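You operate a simulated robot arm through the tools that you are given. There is no shell and no other tool. Be economical: measure what you need, move in short steps, check, and stop when the job is done.

You run a simulated two-armed robot. Do the job below in one go: nothing can be reset, and whatever is moved stays where it is left.

Task
Pull canister eight's brown mesh, tip the beads out and fit the mesh the fill card names.
Fine: hold the canister while you pull; mesh in the reject tray; beads in the spent tub; stand it back; press home. Set down upright: canister eight.

The check looks at the end state, three seconds after you hand in, the way a careful person would. Anything else that was tipped, shoved, dropped, spilled or broken makes it a failure.

Robot
Two 6-joint arms with two-finger parallel grippers on one trunk, on a base that drives. Base frame: it is fixed to the floor where the robot stands at the start and does not move with it; the origin is under the middle of the robot, x ahead of it, y to its left, z up; the surface under the hand at the start is at about z = 0.78. Readings come in m, rad, newtons and seconds.
The left shoulder is at the start at [0.07, 0.166, 1.445], the right one opposite. With the tool pointing down near the work surface each hand reaches from about 0.32 to 0.76 m from the robot's upright axis, wherever it stands, measured 20 degrees to its own side. Payload 3.91 kg a hand.
Tool frame (each hand has its own): the origin (TCP) lies between the finger pads and is the grasp point; the fingertips stand 0.03 m ahead of it; z points along the fingers, y is the line along which they close. The gripper opens to 0.11 m. The fingers are 0.02 m wide and 0.01 m thick; the gripper's body (0.048 by 0.112 m) begins 0.055 m behind the TCP.
Orientation is that of the tool frame in the base frame, as a unit quaternion [w, x, y, z]. With the fingers straight down and closing along the base's y, the tool's x points along the base's -x, its y along +y and its z along -z.

Tools
- The arms move only by the tool apply_moves. It takes "left_series", "right_series" or both (then of equal length, played together; a hand with none holds still); each is a list of rows, each a list of 2 entries, a list of its own where there are three numbers: the shift along the tool's x, y, z in m, then the turn, a rotation vector about the tool's x, y, z in rad. In form: [[[tx, ty, tz], [wx, wy, wz]], ...]. A call has 1 to 10 rows; each row is the pose to reach, as a shift and turn from the pose commanded when the call began, along the tool's axes at that moment. "left_hand" and "right_hand" are, for a hand that has rows, the closure, from 0 (fully open) to 1 (shut), set as the call begins (left out, the last holds). A row lasts 0.2 s, in which the tool goes at most 0.05 m and 0.15 rad; a call with a longer step from one row to the next is refused whole, and so is a gripper value outside its range. Where a pose cannot be reached the arm comes as near as it can. A force on the tool above 40 N (or 10 N above the force at the start of the call, whichever is more), or a blocked arm, ends the call early, and 0.2 s more pass. The fingers move at their own pace (about 0.108 m/s each) and stop on an object; they squeeze with about 23 N. The grip force told is the motor's: it shows also when the fingers shut on nothing. Time passes only in rows, and 0.2 s behind the last, so rows that repeat a pose let the fingers close. The reply holds the time, the measured pose of the TCP, the force on the tool along the base axes, the opening and the grip force, in the units named above and with some noise, with the torque about the TCP (base axes, N m) and any sound that the robot's microphone picked up.
- Cameras (640 x 400 px; columns grow to the right, rows downward): "scene" is now at [0.1125, -0.0047, 1.637]; the picture's right is [-0.08, -1.00, 0.00], its down [-0.89, 0.07, -0.45] and it looks along [0.44, -0.04, -0.90] (base axes); focal length 296 px, centre (320, 200). "left" rides on the left gripper at [0.077, -0.007, -0.114] in its tool frame; the picture's right is [0.09, 1.00, 0.00], its down [-0.80, 0.07, -0.59] and it looks along [-0.59, 0.05, 0.80] (tool axes); focal length 270 px, centre (320, 200). "right" rides on the right gripper at [0.077, 0.007, -0.114] in its tool frame; the picture's right is [-0.09, 1.00, 0.00], its down [-0.80, -0.07, -0.59] and it looks along [-0.59, -0.05, 0.80] (tool axes); focal length 270 px, centre (320, 200).
- grab_frame(camera): a new picture of that camera. The clock stands still meanwhile.
- lift_body(by): slides the trunk up (or, below 0, down) by that many m; the arms and the scene camera ride with it, the base frame stays. It gives what a move gives, with no picture.
- drive_base(legs): drives the robot by 1 to 6 legs, each [ahead, left, turn to the left] in m, m and rad, along the robot's own axes; the way and the turn of a leg run together, so that a leg with both is an arc; at most 1.5 m and 3.142 rad a leg. The arms and the cameras ride along, it lands a little off, and it stops where it bumps. It gives what a move gives.
- pan_tilt(pan, tilt): turns the head with the scene camera to pan (to the left, within 1.501 rad either way) and tilt (down, from -0.506 to 1.204), counted from straight ahead of the robot. It gives what a move gives.
- measure_at(camera, pixels): there is no depth. For up to 12 entries [column, row, z] of the newest picture of that camera ("zoom" is the newest enlarged one), the place [x, y] in the base frame at which the ray of that pixel passes the height z, good to about 0.003 m. The clock stands still meanwhile.
- inspect(camera, box): a new picture of the part [left, top, right, bottom] of that camera's present view, enlarged. The clock stands still meanwhile.
- close_job(): hands the job in; it is judged then, once.

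Work in short steps. Measure before you move; look again where a grasp or a placing could have gone wrong, and mend it. You have 80 turns and 70 pictures in all, those below and enlarged ones among them. Open the grippers and draw the arms clear of the work before you hand the job in, unless the task says otherwise; then end with one line.

The tools are called after "Emit:" as a command line: name --argument value ..., lists and objects as JSON in quotes. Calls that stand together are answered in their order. apply_moves: Moves the arms, as the interface text tells. Its arguments: {"type":"object","properties":{"left_series":{"type":"array","items":{"type":"array"}},"left_hand":{"type":"number"},"right_series":{"type":"array","items":{"type":"array"}},"right_hand":{"type":"number"}},"required":[]} The other tools are called the same way: lift_body (by) slides the trunk up or down; drive_base (legs) drives the base; pan_tilt (pan, tilt) turns the head that bears the scene camera; grab_frame (camera) takes a picture; measure_at (camera, pixels) gives the place at which the rays of pixels pass given heights; inspect (camera, box) takes an enlarged picture of a part of a camera's view; close_job () hands the job in.

At the start:

```text
time: 0.0
left_tcp_pos: [0.4956, 0.3235, 1.0]
left_ee_rot: [0.0, 0.001, 1.0, 0.0]
left_force: [-0.4, 0.0, 0.6]
left_torque: [0.02, -0.01, -0.01]
left_gripper_width: 0.1099
left_gripper_force: 0.1
right_tcp_pos: [0.6518, -0.2006, 1.0]
right_ee_rot: [0.0, 0.001, 1.0, 0.0]
right_force: [-0.3, 0.7, -0.5]
right_torque: [0.02, -0.02, 0.01]
right_gripper_width: 0.1099
right_gripper_force: 0.0
trunk travel left (down, up): [-0.94, 0.0]
robot x, y, heading: [-0.0003, -0.0001, -0.001]
head pan, tilt: [-0.082, 1.108]
```

scene: 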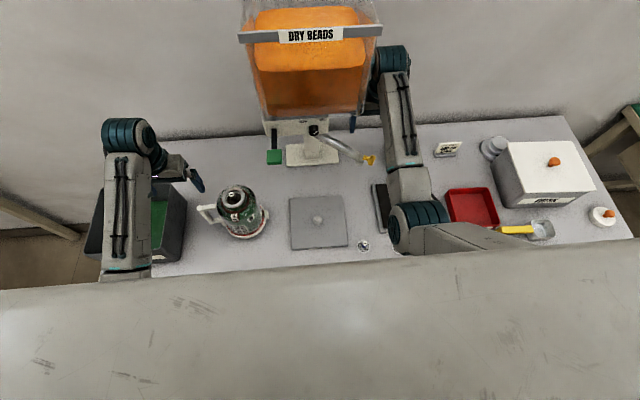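
right: 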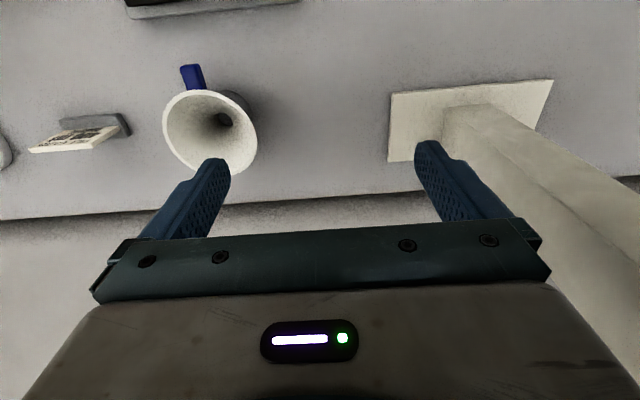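
left: 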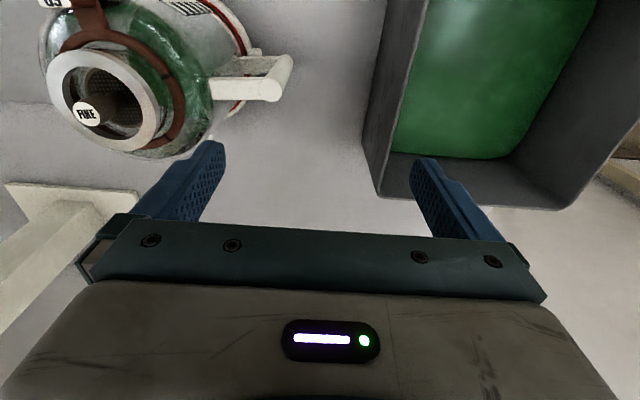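

The scene shows a canister at about (240,212), a tub at left (150,225), a red tray at (472,207), a white box at (545,170), and a card at (447,148). I enlarge these.

Emit:
inspect --camera "scene" --box '[180, 160, 380, 285]'

Emit:
inspect --camera "scene" --box '[420, 110, 640, 248]'

Emit:
inspect --camera "left" --box '[0, 0, 320, 200]'

```text
3.20 times, centred on (280, 222) of scene
```

zoom: 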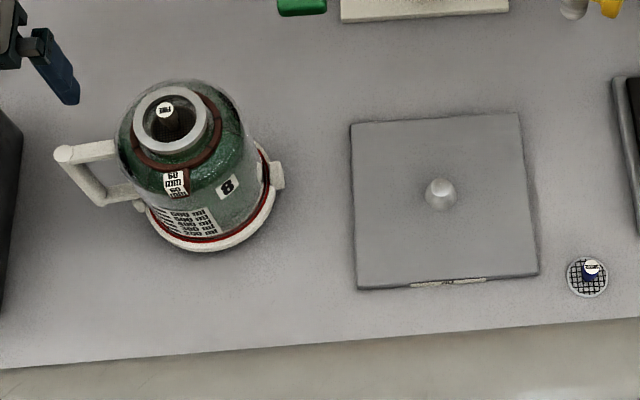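

```text
2.90 times, centred on (530, 179) of scene
```

zoom: 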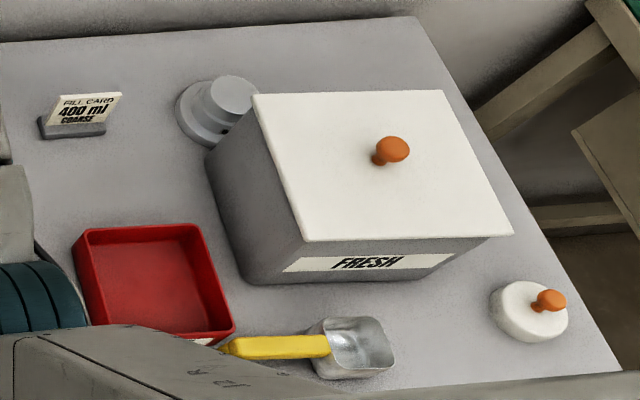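

```text
2.00 times, centred on (160, 100) of left
```

zoom: 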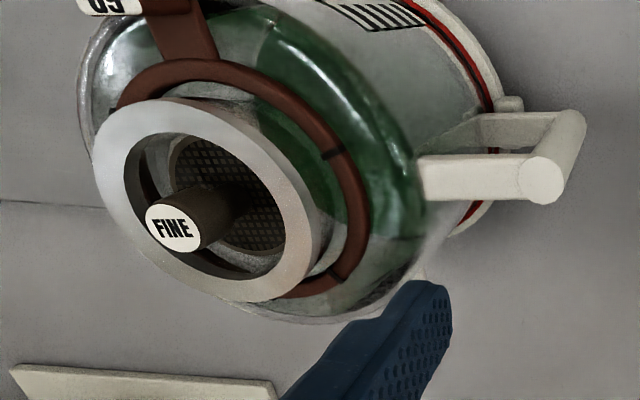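

The canister carries 8 and its mesh is marked FINE. The card reads 400 ml COARSE. The right arm hides part of the table, so I draw it back and up and look again.

Emit:
apply_moves --right_series '[[[0.04, -0.01, -0.02], [0, 0, 0]], [[0.08, -0.02, -0.04], [0, 0, 0]], [[0.12, -0.03, -0.06], [0, 0, 0]], [[0.16, -0.04, -0.08], [0, 0, 0]], [[0.2, -0.05, -0.1], [0, 0, 0]], [[0.24, -0.06, -0.12], [0, 0, 0]], [[0.27, -0.07, -0.14], [0, 0, 0]]]'

Emit:
grab_frame --camera "scene"

Emit:
grab_frame --camera "right"

```text
time: 1.8
left_tcp_pos: [0.4938, 0.3201, 1.0009]
left_ee_rot: [0.0, 0.0, 1.0, 0.001]
left_force: [0.6, -0.5, 0.0]
left_torque: [0.05, -0.01, 0.02]
left_gripper_width: 0.11
left_gripper_force: 0.1
right_tcp_pos: [0.3411, -0.3064, 1.1004]
right_ee_rot: [0.009, 0.013, 0.996, 0.088]
right_force: [-0.2, -1.0, 0.4]
right_torque: [0.01, 0.05, 0.04]
right_gripper_width: 0.1101
right_gripper_force: 0.1
right hand out of reach, approached as far as the arm can: row 2, 3, 4, 5, 6, 7
trunk travel left (down, up): [-0.94, 0.0]
robot x, y, heading: [-0.0018, 0.0, 0.001]
head pan, tilt: [-0.082, 1.108]
stopped in row 7 (right hand): the arm was blocked; the commanded pose is now the measured one
```

```text
63 pictures are left
```

scene: 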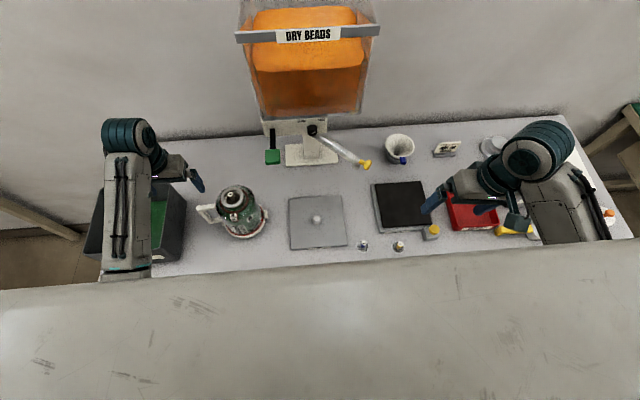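

```text
62 pictures are left
```

right: 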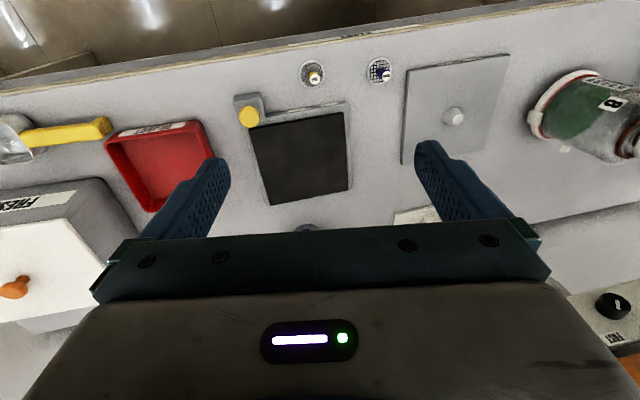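

Two spare meshes lie near scene (364,245) and (398,246); a scale-like pad is at (400,205). I enlarge the meshes.

Emit:
inspect --camera "right" --box '[280, 40, 420, 127]'

Emit:
inspect --camera "scene" --box '[340, 170, 500, 270]'

Emit:
inspect --camera "right" --box '[80, 80, 360, 255]'

Emit:
measure_at --camera "scene" --pixels '[[364, 245, 0.8], [398, 246, 0.8], [247, 230, 0.79], [232, 197, 0.99], [318, 218, 0.78], [472, 207, 0.79]]'

```text
4.57 times, centred on (350, 84) of right
```

zoom: 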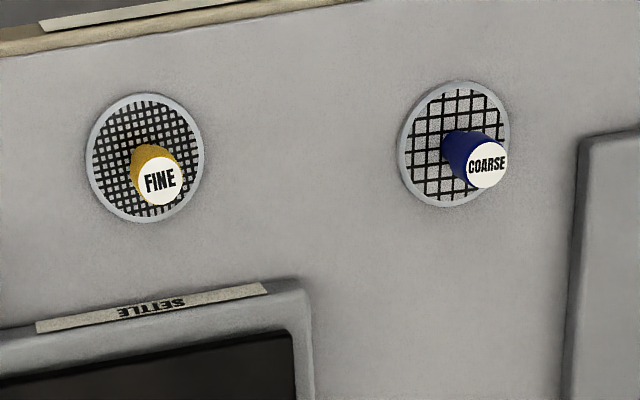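

```text
4.00 times, centred on (420, 220) of scene
```

zoom: 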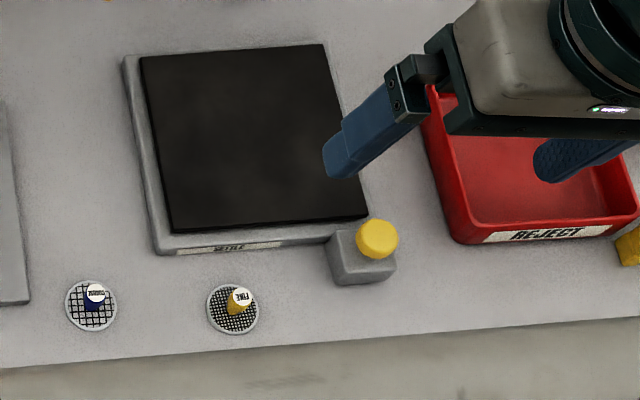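

```text
2.29 times, centred on (220, 168) of right
```

zoom: 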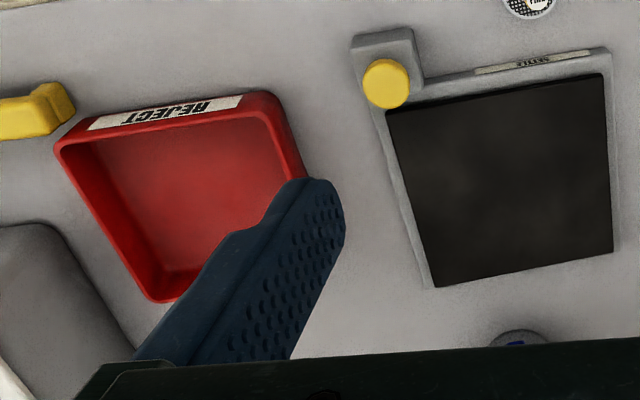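

```text
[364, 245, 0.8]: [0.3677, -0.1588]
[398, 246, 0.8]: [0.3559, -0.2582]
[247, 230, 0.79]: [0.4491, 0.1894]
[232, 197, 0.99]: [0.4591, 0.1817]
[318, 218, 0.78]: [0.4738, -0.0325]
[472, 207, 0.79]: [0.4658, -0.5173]
```

Coarse is the blue-knobbed mesh. Now I look at the tub and the grey plate's label.

Emit:
inspect --camera "scene" --box '[70, 150, 230, 290]'

Emit:
inspect --camera "scene" --box '[280, 180, 360, 255]'

Emit:
inspect --camera "scene" --box '[190, 170, 280, 250]'

Emit:
grab_frame --camera "left"

```text
2.86 times, centred on (150, 220) of scene
```

zoom: 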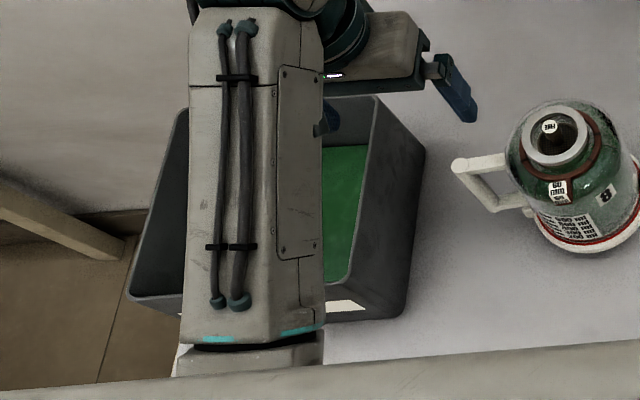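

```text
5.33 times, centred on (320, 218) of scene
```

zoom: 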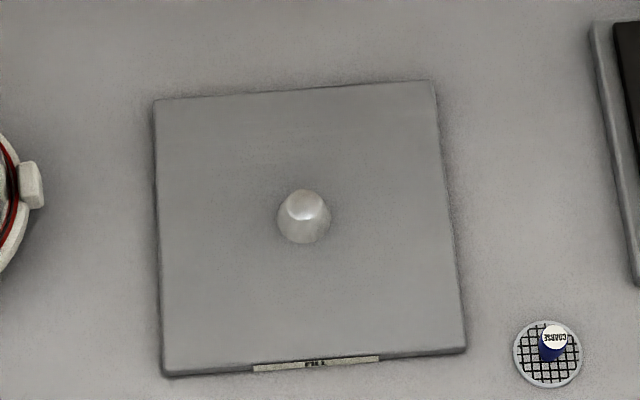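

```text
5.00 times, centred on (235, 210) of scene
```

zoom: 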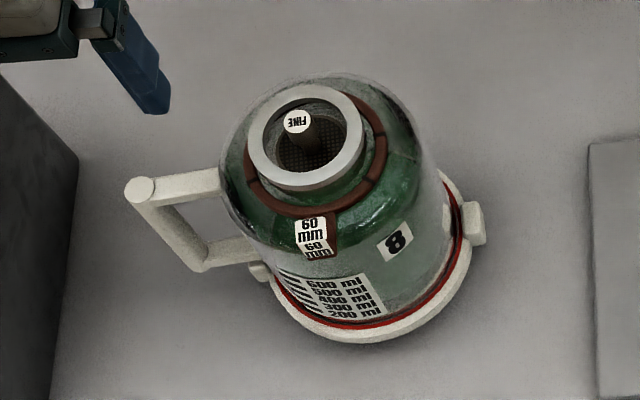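

```text
55 pictures are left
```

left: 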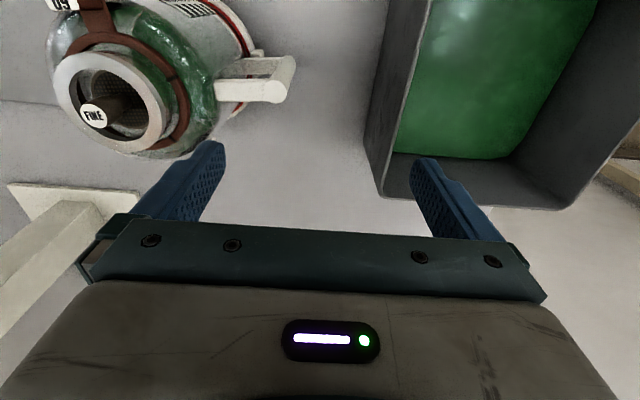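

Triangulate the rim with both cameras: rim centre at scene (232,197) and left (112,102); knob top at left (92,116) and scene (230.6,194).

Emit:
measure_at --camera "scene" --pixels '[[232, 197, 0.95], [232, 197, 1.0], [232, 197, 1.05], [230.6, 194.2, 0.95], [230.6, 194.2, 1.0], [230.6, 194.2, 1.05], [220.5, 196, 1.0], [243.5, 196, 1.0]]'

Emit:
measure_at --camera "left" --pixels '[[110, 102, 0.95], [110, 102, 1.0], [110, 102, 1.05], [92, 116, 0.95], [92, 116, 1.0], [92, 116, 1.05], [280, 85, 0.85], [280, 85, 0.9], [280, 85, 0.95]]'

```text
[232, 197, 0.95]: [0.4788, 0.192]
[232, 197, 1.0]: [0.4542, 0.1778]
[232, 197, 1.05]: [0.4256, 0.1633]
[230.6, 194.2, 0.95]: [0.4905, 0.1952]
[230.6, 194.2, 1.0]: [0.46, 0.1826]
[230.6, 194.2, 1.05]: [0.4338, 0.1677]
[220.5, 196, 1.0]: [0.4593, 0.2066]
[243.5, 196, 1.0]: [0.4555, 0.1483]
```

```text
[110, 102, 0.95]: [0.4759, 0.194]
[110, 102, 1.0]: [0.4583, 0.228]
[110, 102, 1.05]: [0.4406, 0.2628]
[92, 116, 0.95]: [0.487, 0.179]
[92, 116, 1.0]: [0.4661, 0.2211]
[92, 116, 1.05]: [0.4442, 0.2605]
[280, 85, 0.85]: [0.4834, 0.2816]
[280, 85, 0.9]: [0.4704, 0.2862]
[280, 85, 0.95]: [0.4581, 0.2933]
```

The rim centre comes out at about (0.477,0.193,0.952), and the knob top at about (0.481,0.192,0.965). The neck is about 60 mm across, so I plan to grip it horizontally with the left hand. I back the base off a little for room, then pitch the left hand forward.

Emit:
drive_base --legs '[[-0.12, 0, 0]]'

Emit:
apply_moves --left_series '[[[0.01, -0.0, -0.02], [0, -0.14, 0]], [[0.02, 0, -0.04], [0, -0.28, 0]], [[0.03, 0, -0.05], [0, -0.42, 0]], [[0.03, 0, -0.06], [0, -0.56, 0]], [[0.03, 0, -0.07], [0, -0.7, 0]], [[0.03, 0, -0.08], [0, -0.84, 0]], [[0.03, 0, -0.08], [0, -0.98, 0]], [[0.03, 0, -0.08], [0, -1.12, 0]], [[0.03, 0, -0.08], [0, -1.26, 0]], [[0.03, 0, -0.08], [0, -1.4, 0]]]'

Emit:
grab_frame --camera "scene"

Emit:
grab_frame --camera "left"

```text
time: 3.0
left_tcp_pos: [0.3769, 0.3229, 0.9986]
left_ee_rot: [-0.001, -0.001, 1.0, 0.001]
left_force: [0.1, 0.0, -0.5]
left_torque: [0.0, 0.02, 0.01]
left_gripper_width: 0.1101
left_gripper_force: 0.1
right_tcp_pos: [0.2256, -0.3024, 1.1007]
right_ee_rot: [0.009, 0.014, 0.996, 0.086]
right_force: [0.2, 0.0, -0.3]
right_torque: [0.03, 0.02, 0.01]
right_gripper_width: 0.1102
right_gripper_force: 0.0
trunk travel left (down, up): [-0.94, 0.0]
robot x, y, heading: [-0.12, -0.0035, 0.001]
head pan, tilt: [-0.082, 1.108]
```

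```text
time: 5.2
left_tcp_pos: [0.345, 0.3234, 1.08]
left_ee_rot: [0.645, 0.001, 0.764, 0.0]
left_force: [0.1, -0.7, -0.6]
left_torque: [-0.03, -0.01, 0.01]
left_gripper_width: 0.1098
left_gripper_force: 0.0
right_tcp_pos: [0.2238, -0.3023, 1.1006]
right_ee_rot: [0.009, 0.014, 0.996, 0.087]
right_force: [-0.4, -0.2, 0.8]
right_torque: [-0.01, 0.02, -0.01]
right_gripper_width: 0.1103
right_gripper_force: 0.1
trunk travel left (down, up): [-0.94, 0.0]
robot x, y, heading: [-0.117, -0.0012, 0.002]
head pan, tilt: [-0.082, 1.108]
```

```text
54 pictures are left
```

scene: 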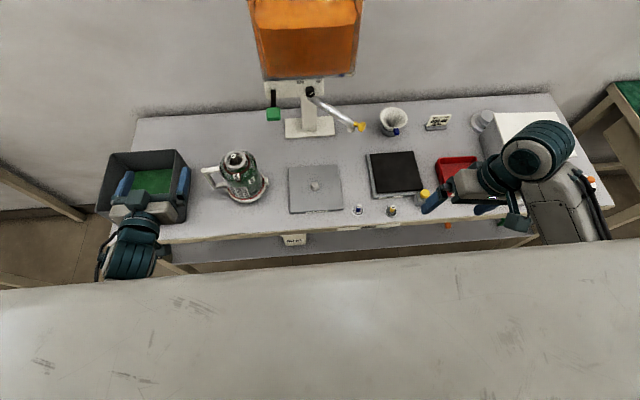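

```text
53 pictures are left
```

left: 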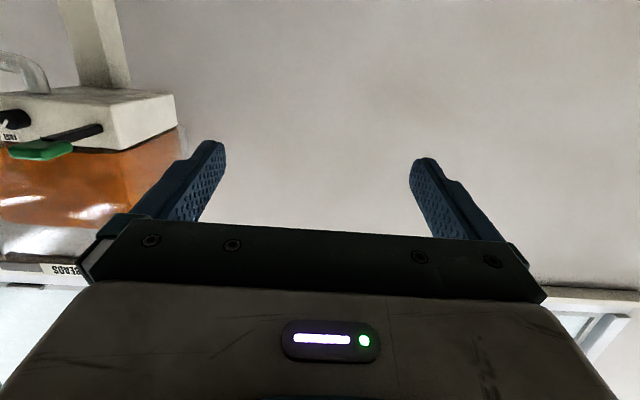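

The pitch works. I finish it to horizontal and then roll the hand half a turn, so its camera sits above and can see the neck. This also tests the roll I need for pouring.

Emit:
apply_moves --left_series '[[[0, 0, 0], [0, -0.085, 0]], [[0, 0, 0], [0, -0.169, 0]]]'

Emit:
apply_moves --left_series '[[[0, 0, 0], [0, 0, 0.15]], [[0, 0, 0], [0, 0, 0.3]], [[0, 0, 0], [0, 0, 0.45]], [[0, 0, 0], [0, 0, 0.6]], [[0, 0, 0], [0, 0, 0.75]], [[0, 0, 0], [0, 0, 0.9]], [[0, 0, 0], [0, 0, 1.05]], [[0, 0, 0], [0, 0, 1.2]], [[0, 0, 0], [0, 0, 1.35]], [[0, 0, 0], [0, 0, 1.5]]]'

Emit:
apply_moves --left_series '[[[0, 0, 0], [0, 0, 0.15]], [[0, 0, 0], [0, 0, 0.3]], [[0, 0, 0], [0, 0, 0.45]], [[0, 0, 0], [0, 0, 0.6]], [[0, 0, 0], [0, 0, 0.75]], [[0, 0, 0], [0, 0, 0.9]], [[0, 0, 0], [0, 0, 1.05]], [[0, 0, 0], [0, 0, 1.2]], [[0, 0, 0], [0, 0, 1.35]], [[0, 0, 0], [0, 0, 1.5]]]'

Emit:
apply_moves --left_series '[[[0, 0, 0], [0, 0, 0.1416]]]'

Emit:
grab_frame --camera "left"

Emit:
grab_frame --camera "scene"

```text
time: 5.8
left_tcp_pos: [0.3459, 0.3231, 1.0798]
left_ee_rot: [0.706, -0.001, 0.708, 0.0]
left_force: [0.4, 0.3, 0.0]
left_torque: [-0.02, 0.01, 0.0]
left_gripper_width: 0.1102
left_gripper_force: 0.2
right_tcp_pos: [0.2236, -0.3035, 1.1012]
right_ee_rot: [0.01, 0.014, 0.996, 0.087]
right_force: [0.9, 0.3, 0.5]
right_torque: [0.06, 0.03, -0.03]
right_gripper_width: 0.1102
right_gripper_force: 0.1
trunk travel left (down, up): [-0.94, 0.0]
robot x, y, heading: [-0.1143, -0.0026, -0.002]
head pan, tilt: [-0.082, 1.108]
```

```text
time: 8.0
left_tcp_pos: [0.3452, 0.3239, 1.0801]
left_ee_rot: [0.516, 0.483, 0.517, 0.483]
left_force: [-0.3, 0.2, -0.1]
left_torque: [0.01, -0.02, 0.04]
left_gripper_width: 0.1101
left_gripper_force: 0.0
right_tcp_pos: [0.2235, -0.3026, 1.1002]
right_ee_rot: [0.009, 0.014, 0.996, 0.087]
right_force: [-0.2, 0.0, -0.1]
right_torque: [-0.01, -0.03, 0.0]
right_gripper_width: 0.1101
right_gripper_force: 0.1
trunk travel left (down, up): [-0.94, 0.0]
robot x, y, heading: [-0.1212, 0.0008, -0.001]
head pan, tilt: [-0.082, 1.108]
```

```text
time: 10.2
left_tcp_pos: [0.3445, 0.3233, 1.0795]
left_ee_rot: [0.049, 0.706, 0.05, 0.705]
left_force: [-0.3, -0.2, -0.3]
left_torque: [0.02, 0.02, -0.01]
left_gripper_width: 0.11
left_gripper_force: 0.1
right_tcp_pos: [0.2217, -0.3018, 1.1005]
right_ee_rot: [0.009, 0.015, 0.996, 0.086]
right_force: [-0.4, 0.1, -0.1]
right_torque: [0.03, 0.0, -0.02]
right_gripper_width: 0.1103
right_gripper_force: 0.0
trunk travel left (down, up): [-0.94, 0.0]
robot x, y, heading: [-0.1217, 0.0005, -0.001]
head pan, tilt: [-0.082, 1.108]
```

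```text
time: 10.6
left_tcp_pos: [0.3457, 0.3238, 1.0801]
left_ee_rot: [0.0, 0.708, -0.001, 0.707]
left_force: [0.8, 0.6, 0.1]
left_torque: [0.0, -0.02, -0.01]
left_gripper_width: 0.11
left_gripper_force: 0.0
right_tcp_pos: [0.2236, -0.3019, 1.1004]
right_ee_rot: [0.009, 0.014, 0.996, 0.086]
right_force: [0.8, -0.9, -0.3]
right_torque: [0.01, 0.0, -0.03]
right_gripper_width: 0.11
right_gripper_force: 0.1
trunk travel left (down, up): [-0.94, 0.0]
robot x, y, heading: [-0.1177, 0.0021, -0.001]
head pan, tilt: [-0.082, 1.108]
```

```text
52 pictures are left
```

left: 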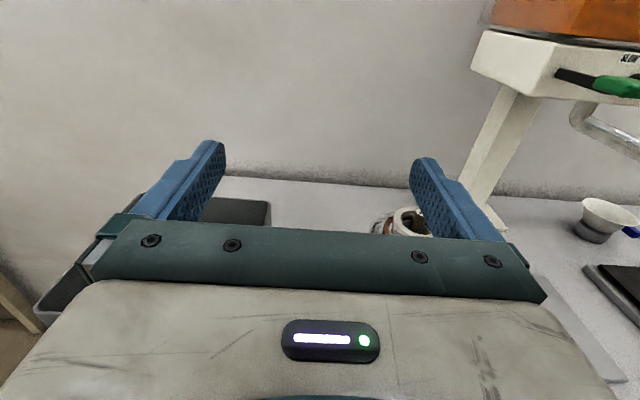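

```text
51 pictures are left
```

scene: 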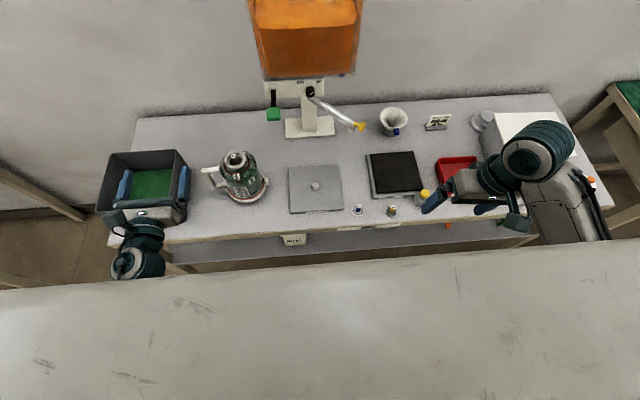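

The roll works freely. Tool x is now up and tool y is to the right. I move in front of the canister, still above its rim, for a view of the neck.

Emit:
apply_moves --left_series '[[[0, 0.04, -0.0], [0, 0, 0]], [[-0.02, 0.08, 0], [0, 0, 0]], [[-0.04, 0.12, 0], [0, 0, 0]], [[-0.06, 0.13, 0], [0, 0, 0]]]'

Emit:
grab_frame --camera "left"

Emit:
inspect --camera "scene" --box '[80, 130, 280, 255]'

```text
time: 11.6
left_tcp_pos: [0.3466, 0.1905, 1.0209]
left_ee_rot: [0.0, 0.708, -0.001, 0.706]
left_force: [0.3, 0.5, 0.0]
left_torque: [0.0, 0.01, 0.01]
left_gripper_width: 0.11
left_gripper_force: 0.1
left hand out of reach, approached as far as the arm can: row 3
right_tcp_pos: [0.2238, -0.3034, 1.1005]
right_ee_rot: [0.009, 0.014, 0.996, 0.087]
right_force: [0.1, -0.8, -0.6]
right_torque: [0.04, -0.01, 0.01]
right_gripper_width: 0.1101
right_gripper_force: 0.1
trunk travel left (down, up): [-0.94, 0.0]
robot x, y, heading: [-0.1192, 0.0015, 0.002]
head pan, tilt: [-0.082, 1.108]
```

```text
50 pictures are left
```

left: 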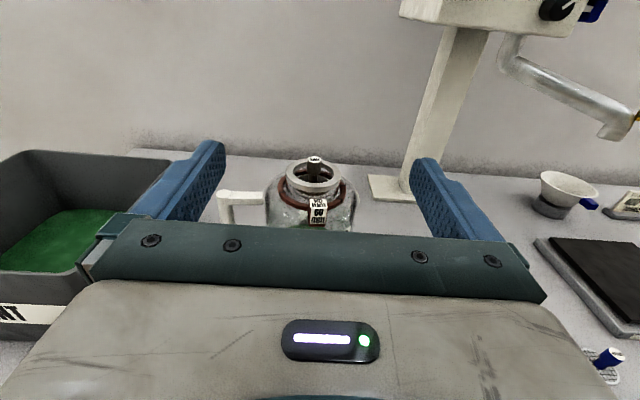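

```text
3.20 times, centred on (180, 192) of scene
```

zoom: 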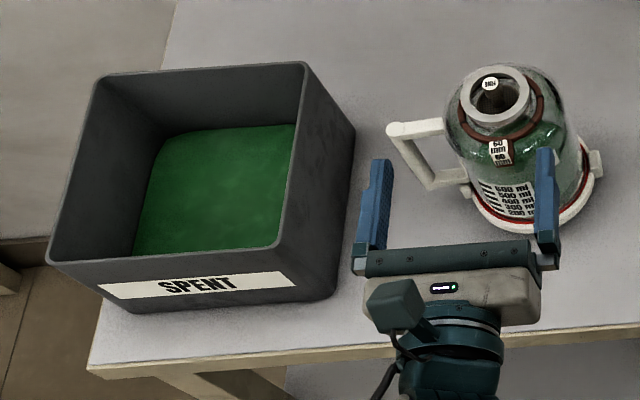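

Good view: rim and collar appear at left (313,185). I enlarge it for heights.

Emit:
inspect --camera "left" --box '[210, 140, 370, 240]'

```text
4.00 times, centred on (290, 190) of left
```

zoom: 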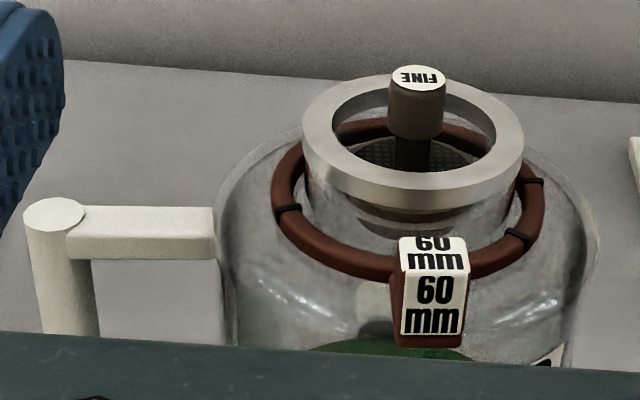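

Measure heights: the rim top ellipse is centred at (313.2,173.5), the brown ring at (312.5,189), and the knob top at (314.5,159). I'll see which z puts each on the axis.

Emit:
measure_at --camera "left" --pixels '[[313.2, 173.0, 0.945], [313.2, 173.0, 0.955], [312.5, 189, 0.92], [312.5, 189, 0.93], [314.5, 159.3, 0.965], [314.5, 159.3, 0.98], [313.2, 187, 0.95], [313.2, 192, 0.94], [286, 173, 0.95], [340.5, 173, 0.95], [224, 193, 0.92], [306, 214, 0.92]]'

```text
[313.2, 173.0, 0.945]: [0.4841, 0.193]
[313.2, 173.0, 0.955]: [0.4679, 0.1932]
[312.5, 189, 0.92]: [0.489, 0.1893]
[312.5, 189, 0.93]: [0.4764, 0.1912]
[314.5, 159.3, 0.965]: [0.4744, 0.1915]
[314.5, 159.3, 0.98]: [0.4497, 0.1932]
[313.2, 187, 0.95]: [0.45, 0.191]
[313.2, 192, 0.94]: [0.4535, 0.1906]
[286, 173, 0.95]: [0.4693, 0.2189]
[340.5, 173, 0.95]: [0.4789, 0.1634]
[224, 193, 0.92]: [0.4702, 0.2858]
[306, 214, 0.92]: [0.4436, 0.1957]
```

Rim: top z≈0.950, axis (0.476,0.192), radius 28 mm. The brown ring is at z≈0.930 and the knob top at z≈0.964. I lower the open left hand to z 0.947, then go straight ahead around the rim.

Emit:
apply_moves --left_series '[[[-0.04, -0.001, 0], [0, 0, 0]], [[-0.074, -0.0015, 0], [0, 0, 0]], [[-0.074, -0.0015, 0.04], [0, 0, 0]], [[-0.074, -0.0015, 0.08], [0, 0, 0]], [[-0.074, -0.0015, 0.105], [0, 0, 0]], [[-0.074, -0.0015, 0.124], [0, 0, 0]]]'

Emit:
grab_frame --camera "left"

```text
time: 13.0
left_tcp_pos: [0.4673, 0.1964, 0.9528]
left_ee_rot: [0.011, 0.71, -0.007, 0.704]
left_force: [0.1, -0.6, 0.7]
left_torque: [-0.01, -0.02, 0.02]
left_gripper_width: 0.1099
left_gripper_force: 0.0
left hand out of reach, approached as far as the arm can: row 2, 3, 4, 5, 6
right_tcp_pos: [0.2236, -0.3031, 1.0996]
right_ee_rot: [0.009, 0.014, 0.996, 0.087]
right_force: [0.2, -0.5, -0.3]
right_torque: [-0.01, 0.01, -0.02]
right_gripper_width: 0.11
right_gripper_force: 0.1
trunk travel left (down, up): [-0.94, 0.0]
robot x, y, heading: [-0.1185, 0.0026, 0.0]
head pan, tilt: [-0.082, 1.108]
```

```text
47 pictures are left
```

left: 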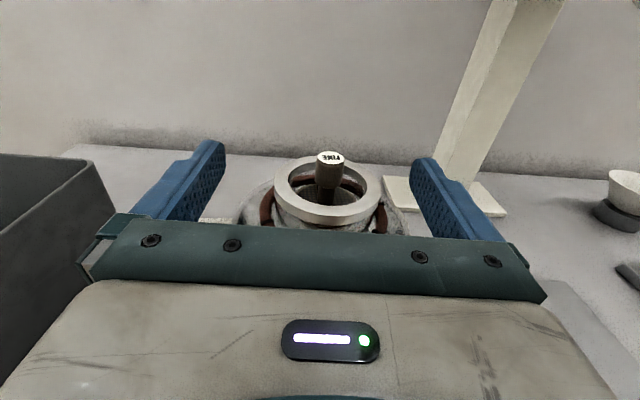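

The pose was at the reach limit: y 4 mm off and z 6 mm high. I back out straight, raise both hands, and lower the trunk 0.15 m to make the pose comfortable.

Emit:
apply_moves --left_series '[[[0, 0, -0.04], [0, 0, 0]], [[0, 0, -0.08], [0, 0, 0]], [[0, 0, -0.12], [0, 0, 0]], [[0.04, 0, -0.12], [0, 0, 0]], [[0.08, 0, -0.12], [0, 0, 0]], [[0.12, 0, -0.12], [0, 0, 0]], [[0.16, 0, -0.12], [0, 0, 0]]]' --right_series '[[[0, 0, -0.03], [0, 0, 0]], [[-0.01, 0, -0.05], [0, 0, 0]], [[-0.02, 0, -0.07], [0, 0, 0]], [[-0.03, 0, -0.09], [0, 0, 0]], [[-0.04, 0, -0.11], [0, 0, 0]], [[-0.05, 0, -0.12], [0, 0, 0]], [[-0.06, 0, -0.12], [0, 0, 0]]]'

Emit:
lift_body --by -0.15

```text
time: 14.6
left_tcp_pos: [0.3459, 0.1885, 1.1223]
left_ee_rot: [0.103, 0.689, 0.068, 0.714]
left_force: [0.0, 1.7, -1.3]
left_torque: [0.07, -0.13, -0.05]
left_gripper_width: 0.11
left_gripper_force: 0.1
left hand out of reach, approached as far as the arm can: row 1, 2, 3, 6
right_tcp_pos: [0.2624, -0.348, 1.2146]
right_ee_rot: [0.01, 0.014, 0.996, 0.087]
right_force: [0.0, 0.5, -0.2]
right_torque: [0.02, -0.02, 0.0]
right_gripper_width: 0.11
right_gripper_force: 0.1
right hand out of reach, approached as far as the arm can: row 2, 3, 4, 5, 6, 7
trunk travel left (down, up): [-0.94, 0.0]
robot x, y, heading: [-0.1196, 0.0031, 0.003]
head pan, tilt: [-0.082, 1.108]
```

```text
time: 16.4
left_tcp_pos: [0.3453, 0.1984, 0.9638]
left_ee_rot: [0.0, 0.708, 0.0, 0.707]
left_force: [-0.4, -0.7, -0.5]
left_torque: [-0.03, 0.0, 0.0]
left_gripper_width: 0.1099
left_gripper_force: 0.1
right_tcp_pos: [0.2636, -0.3479, 1.0655]
right_ee_rot: [0.01, 0.014, 0.996, 0.088]
right_force: [0.3, 0.3, -1.1]
right_torque: [0.01, -0.02, 0.03]
right_gripper_width: 0.1099
right_gripper_force: 0.1
trunk travel left (down, up): [-0.79, 0.15]
robot x, y, heading: [-0.1184, -0.0009, 0.002]
head pan, tilt: [-0.082, 1.108]
```

Now left goes to (0.468,0.192,0.947).

Emit:
apply_moves --left_series '[[[-0.017, 0.0064, 0], [0, 0, 0]], [[-0.017, 0.0064, 0.04], [0, 0, 0]], [[-0.017, 0.0064, 0.08], [0, 0, 0]], [[-0.017, 0.0064, 0.105], [0, 0, 0]], [[-0.017, 0.0064, 0.123], [0, 0, 0]]]'

Emit:
grab_frame --camera "left"

```text
time: 17.6
left_tcp_pos: [0.4631, 0.1851, 0.9365]
left_ee_rot: [0.007, 0.701, -0.008, 0.713]
left_force: [-2.9, 0.6, 7.8]
left_torque: [0.44, 0.09, 0.2]
left_gripper_width: 0.1101
left_gripper_force: 0.1
left hand out of reach, approached as far as the arm can: row 3, 4, 5
right_tcp_pos: [0.2621, -0.3468, 1.0649]
right_ee_rot: [0.011, 0.014, 0.996, 0.088]
right_force: [-0.4, 0.1, 0.4]
right_torque: [-0.04, 0.03, -0.02]
right_gripper_width: 0.11
right_gripper_force: 0.1
trunk travel left (down, up): [-0.79, 0.15]
robot x, y, heading: [-0.1184, -0.003, -0.004]
head pan, tilt: [-0.082, 1.108]
```

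```text
46 pictures are left
```

left: 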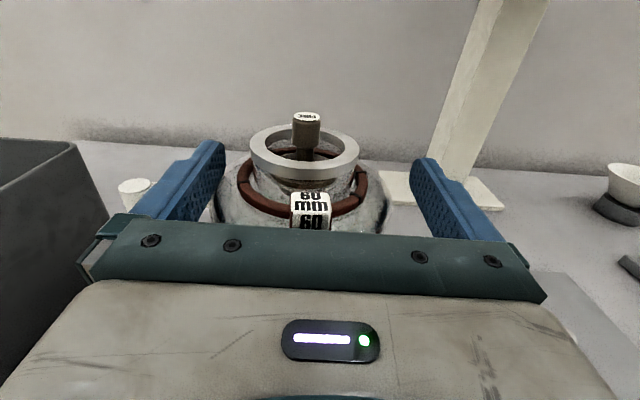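

The pose falls short again and something pushes up at 7.8 N. This roll is likely near a wrist limit. I lift slightly, back out, and check that the canister hasn't moved.

Emit:
apply_moves --left_series '[[[0.02, 0, 0], [0, 0, 0]], [[0.03, 0, -0.02], [0, 0, 0]], [[0.03, 0, -0.06], [0, 0, 0]], [[0.03, 0, -0.1], [0, 0, 0]], [[0.04, -0.02, -0.12], [0, 0, 0]], [[0.06, -0.06, -0.12], [0, 0, 0]], [[0.08, -0.1, -0.12], [0, 0, 0]], [[0.11, -0.13, -0.12], [0, 0, 0]]]'

Emit:
inspect --camera "scene" --box '[80, 100, 400, 300]'

```text
time: 19.4
left_tcp_pos: [0.3256, 0.2109, 0.9937]
left_ee_rot: [0.0, 0.708, 0.001, 0.707]
left_force: [-0.4, -0.9, -0.7]
left_torque: [-0.01, 0.01, -0.01]
left_gripper_width: 0.1097
left_gripper_force: 0.2
left hand out of reach, approached as far as the arm can: row 1, 2, 6, 7, 8
right_tcp_pos: [0.2631, -0.3457, 1.0646]
right_ee_rot: [0.011, 0.013, 0.996, 0.088]
right_force: [0.7, -0.8, 0.1]
right_torque: [-0.06, -0.01, 0.0]
right_gripper_width: 0.1101
right_gripper_force: 0.1
trunk travel left (down, up): [-0.79, 0.15]
robot x, y, heading: [-0.1212, -0.0051, -0.002]
head pan, tilt: [-0.082, 1.108]
```

```text
2.00 times, centred on (240, 200) of scene
```

zoom: 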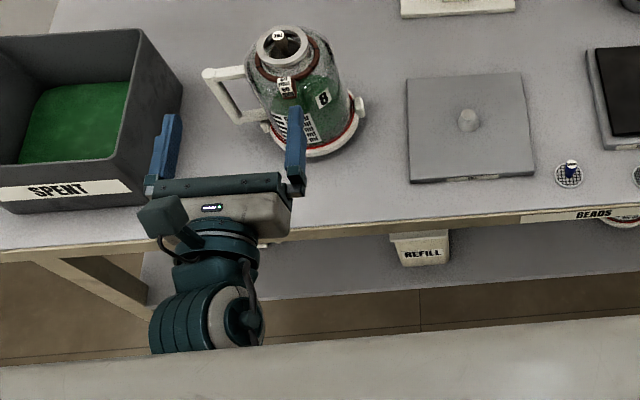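

The canister is unmoved. The arm seems folded too close, since a horizontal tool needs more distance. I back the base off 0.08 m more and shift it left 0.15 m, so both hands get comfortable reach.

Emit:
drive_base --legs '[[-0.08, 0, 0], [0, 0.15, 0]]'

Emit:
apply_moves --left_series '[[[0.03, 0.03, 0.0], [0, 0, 0]], [[0.04, 0.07, 0.02], [0, 0, 0]], [[0.04, 0.11, 0.04], [0, 0, 0]], [[0.04, 0.15, 0.06], [0, 0, 0]]]'

```text
time: 21.4
left_tcp_pos: [0.2468, 0.3596, 0.9931]
left_ee_rot: [-0.001, 0.707, 0.0, 0.707]
left_force: [0.2, 0.5, -0.2]
left_torque: [0.02, -0.03, 0.01]
left_gripper_width: 0.1101
left_gripper_force: 0.0
right_tcp_pos: [0.1827, -0.1962, 1.0639]
right_ee_rot: [0.01, 0.013, 0.996, 0.089]
right_force: [0.0, -1.6, -0.2]
right_torque: [0.04, 0.0, -0.01]
right_gripper_width: 0.11
right_gripper_force: 0.0
trunk travel left (down, up): [-0.79, 0.15]
robot x, y, heading: [-0.1979, 0.1497, 0.0]
head pan, tilt: [-0.082, 1.108]
```

```text
time: 22.0
left_tcp_pos: [0.2538, 0.3386, 1.0104]
left_ee_rot: [-0.03, 0.71, -0.085, 0.699]
left_force: [-0.4, 0.0, -0.7]
left_torque: [0.0, -0.03, -0.02]
left_gripper_width: 0.11
left_gripper_force: 0.0
left hand out of reach, approached as far as the arm can: row 2
right_tcp_pos: [0.1837, -0.1949, 1.0646]
right_ee_rot: [0.01, 0.015, 0.996, 0.088]
right_force: [0.3, -0.1, -0.1]
right_torque: [-0.03, 0.0, 0.02]
right_gripper_width: 0.1098
right_gripper_force: 0.1
trunk travel left (down, up): [-0.79, 0.15]
robot x, y, heading: [-0.1994, 0.1511, -0.001]
head pan, tilt: [-0.082, 1.108]
stopped in row 2 (left hand): the arm was blocked; the commanded pose is now the measured one
```

It is blocked by folding, so I go forward and up first, correcting the small rotation.

Emit:
apply_moves --left_series '[[[0.01, 0, 0.04], [0.02, 0.004, -0.04]], [[0.02, 0, 0.08], [0.05, 0.01, -0.1]], [[0.02, 0, 0.11], [0.078, 0.016, -0.163]], [[0.02, 0.04, 0.12], [0.078, 0.016, -0.163]], [[0.02, 0.08, 0.12], [0.078, 0.016, -0.163]], [[0.02, 0.12, 0.12], [0.078, 0.016, -0.163]], [[0.02, 0.13, 0.12], [0.078, 0.016, -0.163]]]'

```text
time: 23.0
left_tcp_pos: [0.3402, 0.3227, 0.9878]
left_ee_rot: [-0.04, 0.707, -0.072, 0.702]
left_force: [0.1, -0.6, 0.3]
left_torque: [0.0, -0.02, 0.01]
left_gripper_width: 0.1099
left_gripper_force: 0.0
left hand out of reach, approached as far as the arm can: row 2, 3, 4
right_tcp_pos: [0.1835, -0.195, 1.0641]
right_ee_rot: [0.01, 0.015, 0.996, 0.088]
right_force: [-0.6, 0.9, -0.1]
right_torque: [-0.04, 0.02, -0.01]
right_gripper_width: 0.1101
right_gripper_force: 0.0
trunk travel left (down, up): [-0.79, 0.15]
robot x, y, heading: [-0.1966, 0.1568, -0.003]
head pan, tilt: [-0.082, 1.108]
stopped in row 4 (left hand): the arm was blocked; the commanded pose is now the measured one
```

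Blocked again; I look at how the arm lies.

Emit:
pan_tilt --pan 0.3 --tilt 1.15

Emit:
grab_frame --camera "scene"

```text
time: 23.8
left_tcp_pos: [0.3387, 0.3238, 0.9888]
left_ee_rot: [-0.039, 0.707, -0.073, 0.702]
left_force: [-0.9, 0.2, -0.1]
left_torque: [0.02, 0.02, 0.01]
left_gripper_width: 0.1098
left_gripper_force: 0.0
right_tcp_pos: [0.183, -0.1952, 1.0656]
right_ee_rot: [0.01, 0.015, 0.996, 0.088]
right_force: [0.8, -0.4, 0.5]
right_torque: [0.01, 0.01, 0.01]
right_gripper_width: 0.1101
right_gripper_force: 0.0
trunk travel left (down, up): [-0.79, 0.15]
robot x, y, heading: [-0.2003, 0.1512, -0.001]
head pan, tilt: [0.3, 1.15]
```

```text
44 pictures are left
```

scene: 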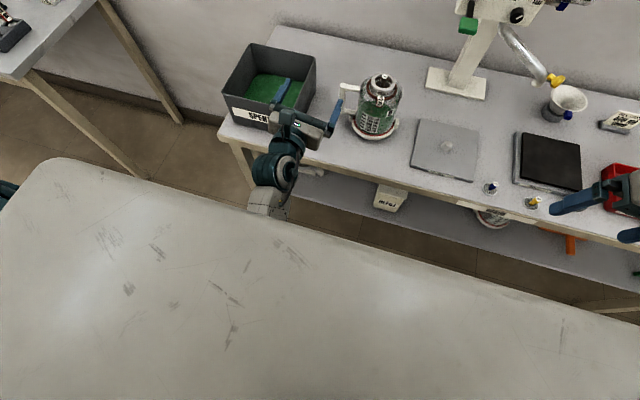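

The arm is squeezed near the body, so I raise the trunk back up. The hands ride up with it. Then I re-approach.

Emit:
lift_body --by 0.15

Emit:
apply_moves --left_series '[[[0, 0, 0.03], [0.03, 0.01, -0.05]], [[0, 0, 0.06], [0.07, 0.02, -0.1]], [[0, 0, 0.07], [0.08, 0.02, -0.16]], [[0, 0.02, 0.07], [0.08, 0.02, -0.16]]]'

```text
time: 25.6
left_tcp_pos: [0.3401, 0.3248, 1.1388]
left_ee_rot: [-0.039, 0.707, -0.072, 0.702]
left_force: [-0.3, -0.4, -0.3]
left_torque: [0.01, 0.01, 0.0]
left_gripper_width: 0.11
left_gripper_force: 0.0
right_tcp_pos: [0.1827, -0.1965, 1.2149]
right_ee_rot: [0.01, 0.014, 0.996, 0.088]
right_force: [-0.1, -0.1, 0.0]
right_torque: [-0.01, -0.02, 0.01]
right_gripper_width: 0.1101
right_gripper_force: 0.0
trunk travel left (down, up): [-0.94, 0.0]
robot x, y, heading: [-0.2008, 0.1528, -0.002]
head pan, tilt: [0.3, 1.15]
```

```text
time: 26.8
left_tcp_pos: [0.3824, 0.3146, 1.1018]
left_ee_rot: [-0.034, 0.695, -0.039, 0.718]
left_force: [-0.5, -0.5, -0.5]
left_torque: [0.03, 0.0, -0.01]
left_gripper_width: 0.1101
left_gripper_force: 0.1
left hand out of reach, approached as far as the arm can: row 1, 2, 3, 4
right_tcp_pos: [0.1822, -0.1954, 1.2154]
right_ee_rot: [0.01, 0.014, 0.996, 0.087]
right_force: [-0.4, 0.2, -0.1]
right_torque: [0.02, 0.02, 0.0]
right_gripper_width: 0.1098
right_gripper_force: 0.2
trunk travel left (down, up): [-0.94, 0.0]
robot x, y, heading: [-0.1982, 0.1528, 0.001]
head pan, tilt: [0.3, 1.15]
stopped in row 4 (left hand): the arm was blocked; the commanded pose is now the measured one
```

A wrist joint limit in this roll seems likely, so I roll back (the opposite way) to the camera-below orientation and try from there.

Emit:
apply_moves --left_series '[[[0, 0, 0], [0, 0, -0.15]], [[0, 0, 0], [0, 0, -0.3]], [[0, 0, 0], [0, 0, -0.45]], [[0, 0, 0], [0, 0, -0.6]], [[0, 0, 0], [0, 0, -0.75]], [[0, 0, 0], [0, 0, -0.9]], [[0, 0, 0], [0, 0, -1.05]], [[0, 0, 0], [0, 0, -1.2]], [[0, 0, 0], [0, 0, -1.35]], [[0, 0, 0], [0, 0, -1.5]]]'

Emit:
apply_moves --left_series '[[[0, 0, 0], [0, 0, -0.15]], [[0, 0, 0], [0, 0, -0.3]], [[0, 0, 0], [0, 0, -0.45]], [[0, 0, 0], [0, 0, -0.6]], [[0, 0, 0], [0, 0, -0.75]], [[0, 0, 0], [0, 0, -0.9]], [[0, 0, 0], [0, 0, -1.05]], [[0, 0, 0], [0, 0, -1.2]], [[0, 0, 0], [0, 0, -1.35]], [[0, 0, 0], [0, 0, -1.5]]]'

```text
time: 29.0
left_tcp_pos: [0.3826, 0.3134, 1.1023]
left_ee_rot: [0.465, 0.534, 0.445, 0.548]
left_force: [-0.2, 0.5, 0.0]
left_torque: [-0.02, -0.01, 0.04]
left_gripper_width: 0.11
left_gripper_force: 0.0
right_tcp_pos: [0.1828, -0.195, 1.2144]
right_ee_rot: [0.01, 0.014, 0.996, 0.088]
right_force: [0.7, 0.5, 1.4]
right_torque: [0.0, 0.0, -0.01]
right_gripper_width: 0.1099
right_gripper_force: 0.1
trunk travel left (down, up): [-0.94, 0.0]
robot x, y, heading: [-0.1966, 0.15, -0.001]
head pan, tilt: [0.3, 1.15]
```

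```text
time: 31.2
left_tcp_pos: [0.3828, 0.3128, 1.1032]
left_ee_rot: [0.714, 0.087, 0.69, 0.083]
left_force: [-0.8, -0.5, -0.1]
left_torque: [-0.05, -0.01, 0.01]
left_gripper_width: 0.1098
left_gripper_force: 0.1
right_tcp_pos: [0.1829, -0.1956, 1.2139]
right_ee_rot: [0.01, 0.013, 0.996, 0.088]
right_force: [-0.1, -0.1, -0.2]
right_torque: [0.0, 0.03, -0.02]
right_gripper_width: 0.1102
right_gripper_force: 0.1
trunk travel left (down, up): [-0.94, 0.0]
robot x, y, heading: [-0.196, 0.1545, -0.001]
head pan, tilt: [0.3, 1.15]
```

Smooth. I finish the roll (tool x down, y left) and move to in front of the canister at (0.36,0.192,1.0).

Emit:
apply_moves --left_series '[[[0, 0, 0], [-0.003, 0.017, -0.12]], [[0, 0, 0], [-0.006, 0.034, -0.24]], [[0.0, -0.035, -0.01], [-0.006, 0.034, -0.24]], [[0.0, -0.075, -0.01], [-0.006, 0.034, -0.24]], [[0.0, -0.115, -0.01], [-0.006, 0.034, -0.24]], [[0.04, -0.115, -0.02], [-0.006, 0.034, -0.24]], [[0.08, -0.115, -0.02], [-0.006, 0.034, -0.24]]]'

```text
time: 32.2
left_tcp_pos: [0.3787, 0.3061, 1.0719]
left_ee_rot: [0.709, 0.066, 0.701, 0.046]
left_force: [1.1, 0.5, -0.4]
left_torque: [0.0, -0.04, 0.04]
left_gripper_width: 0.11
left_gripper_force: 0.0
left hand out of reach, approached as far as the arm can: row 2, 4
right_tcp_pos: [0.1834, -0.1949, 1.2136]
right_ee_rot: [0.01, 0.015, 0.996, 0.088]
right_force: [-0.9, -0.2, 0.8]
right_torque: [-0.01, -0.02, 0.04]
right_gripper_width: 0.1102
right_gripper_force: 0.0
trunk travel left (down, up): [-0.94, 0.0]
robot x, y, heading: [-0.1968, 0.1499, -0.002]
head pan, tilt: [0.3, 1.15]
stopped in row 4 (left hand): the arm was blocked; the commanded pose is now the measured one
```

The limit is lateral: with the tool straight ahead, the wrist can't come this far inward. Yawing the tool inward to the right keeps the wrist further left. I measure the tub's rim corners, at scene (256,44), (316,56), (294,130) and (224,92), to see whether the tub leaves room.

Emit:
inspect --camera "scene" --box '[200, 30, 420, 200]'

Emit:
measure_at --camera "scene" --pixels '[[256, 44, 0.9], [316, 56, 0.9], [316, 56, 0.93], [224, 94, 0.9], [308, 148, 0.78], [309, 148, 0.9], [381, 80, 0.95], [351, 88, 0.92]]'

```text
2.35 times, centred on (310, 115) of scene
```

zoom: 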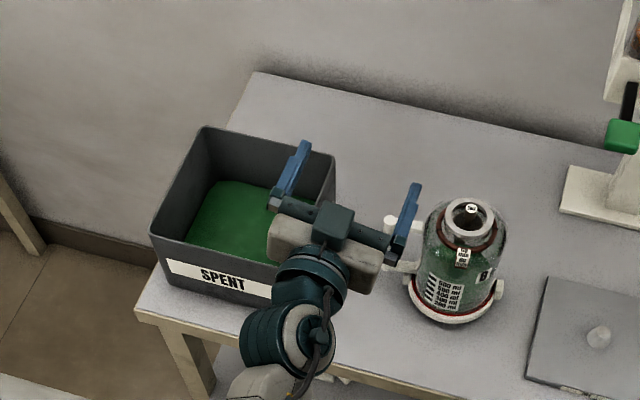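

```text
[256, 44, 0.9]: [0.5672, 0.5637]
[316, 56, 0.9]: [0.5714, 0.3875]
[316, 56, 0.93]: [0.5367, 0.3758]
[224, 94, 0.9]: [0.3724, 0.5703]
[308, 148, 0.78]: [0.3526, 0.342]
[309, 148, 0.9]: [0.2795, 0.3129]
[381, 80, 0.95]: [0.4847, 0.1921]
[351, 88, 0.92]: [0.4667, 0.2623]
```

The tub rim is at z≈0.90 and x 0.365–0.57, y 0.38–0.58, so there is room. I yaw the left tool about 35° to the right in place.

Emit:
apply_moves --left_series '[[[0, 0, 0], [0.116, 0.002, -0.032]], [[0, 0, 0], [0.232, 0.004, -0.063]], [[0, 0, 0], [0.348, 0.006, -0.095]], [[0, 0, 0], [0.464, 0.009, -0.126]], [[0, 0, 0], [0.58, 0.011, -0.158]]]'

Emit:
drive_base --legs '[[0, -0.06, 0]]'

```text
time: 33.4
left_tcp_pos: [0.38, 0.305, 1.0713]
left_ee_rot: [0.659, 0.208, 0.691, -0.212]
left_force: [0.2, 0.0, -0.1]
left_torque: [0.01, 0.0, 0.0]
left_gripper_width: 0.1101
left_gripper_force: 0.0
right_tcp_pos: [0.1829, -0.1941, 1.2157]
right_ee_rot: [0.009, 0.014, 0.996, 0.087]
right_force: [-0.1, -0.9, 0.8]
right_torque: [0.0, -0.02, 0.01]
right_gripper_width: 0.1101
right_gripper_force: 0.0
trunk travel left (down, up): [-0.94, 0.0]
robot x, y, heading: [-0.202, 0.1527, 0.001]
head pan, tilt: [0.3, 1.15]
```

```text
time: 34.3
left_tcp_pos: [0.3784, 0.2537, 1.0709]
left_ee_rot: [0.66, 0.206, 0.69, -0.214]
left_force: [0.0, 0.1, 0.5]
left_torque: [0.01, -0.06, -0.01]
left_gripper_width: 0.1099
left_gripper_force: 0.0
right_tcp_pos: [0.1817, -0.2455, 1.2172]
right_ee_rot: [0.011, 0.014, 0.996, 0.083]
right_force: [0.8, 0.9, -0.6]
right_torque: [-0.07, -0.02, -0.04]
right_gripper_width: 0.1098
right_gripper_force: 0.0
trunk travel left (down, up): [-0.94, 0.0]
robot x, y, heading: [-0.1976, 0.0947, 0.002]
head pan, tilt: [0.3, 1.15]
```

It moves freely now. I correct the small pitch error with 0.2 closure, then measure again.

Emit:
apply_moves --left_series '[[[0.02, 0, 0], [0, -0.037, 0.023]], [[0.05, 0, 0], [0, -0.037, 0.023]]]' --left_hand 0.2

```text
time: 34.9
left_tcp_pos: [0.3776, 0.2516, 1.0218]
left_ee_rot: [0.674, 0.211, 0.676, -0.208]
left_force: [-0.1, 0.9, -0.2]
left_torque: [0.0, 0.02, -0.05]
left_gripper_width: 0.0879
left_gripper_force: 0.1
right_tcp_pos: [0.1819, -0.2488, 1.2164]
right_ee_rot: [0.012, 0.014, 0.996, 0.086]
right_force: [-1.1, 0.2, -0.2]
right_torque: [-0.03, 0.0, -0.01]
right_gripper_width: 0.1097
right_gripper_force: 0.0
trunk travel left (down, up): [-0.94, 0.0]
robot x, y, heading: [-0.2021, 0.0927, 0.003]
head pan, tilt: [0.3, 1.15]
```

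Now down to z 0.948 and in along the tool axis.

Emit:
apply_moves --left_series '[[[0.04, 0.008, 0], [0, 0, 0]], [[0.0738, 0.008, 0], [0, 0, 0]], [[0.0738, 0.008, 0.04], [0, 0, 0]], [[0.0738, 0.008, 0.075], [0, 0, 0]], [[0.0738, 0.008, 0.1], [0, 0, 0]], [[0.0738, 0.008, 0.11], [0, 0, 0]]]'

Emit:
inspect --camera "scene" --box '[240, 30, 420, 160]'

```text
time: 36.3
left_tcp_pos: [0.4717, 0.1902, 0.949]
left_ee_rot: [0.674, 0.213, 0.676, -0.207]
left_force: [-1.9, 0.7, 0.2]
left_torque: [0.03, 0.03, -0.01]
left_gripper_width: 0.0883
left_gripper_force: 0.1
right_tcp_pos: [0.1821, -0.2537, 1.2149]
right_ee_rot: [0.01, 0.014, 0.996, 0.088]
right_force: [-0.6, 0.0, -0.4]
right_torque: [0.03, -0.05, -0.02]
right_gripper_width: 0.1101
right_gripper_force: 0.0
trunk travel left (down, up): [-0.94, 0.0]
robot x, y, heading: [-0.199, 0.091, -0.002]
head pan, tilt: [0.3, 1.15]
```

```text
3.08 times, centred on (330, 95) of scene
```

zoom: 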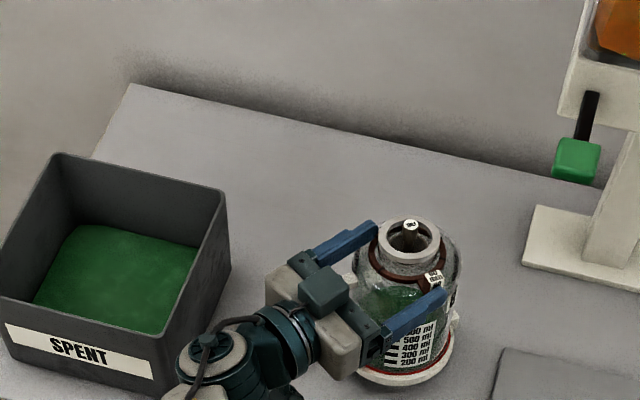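

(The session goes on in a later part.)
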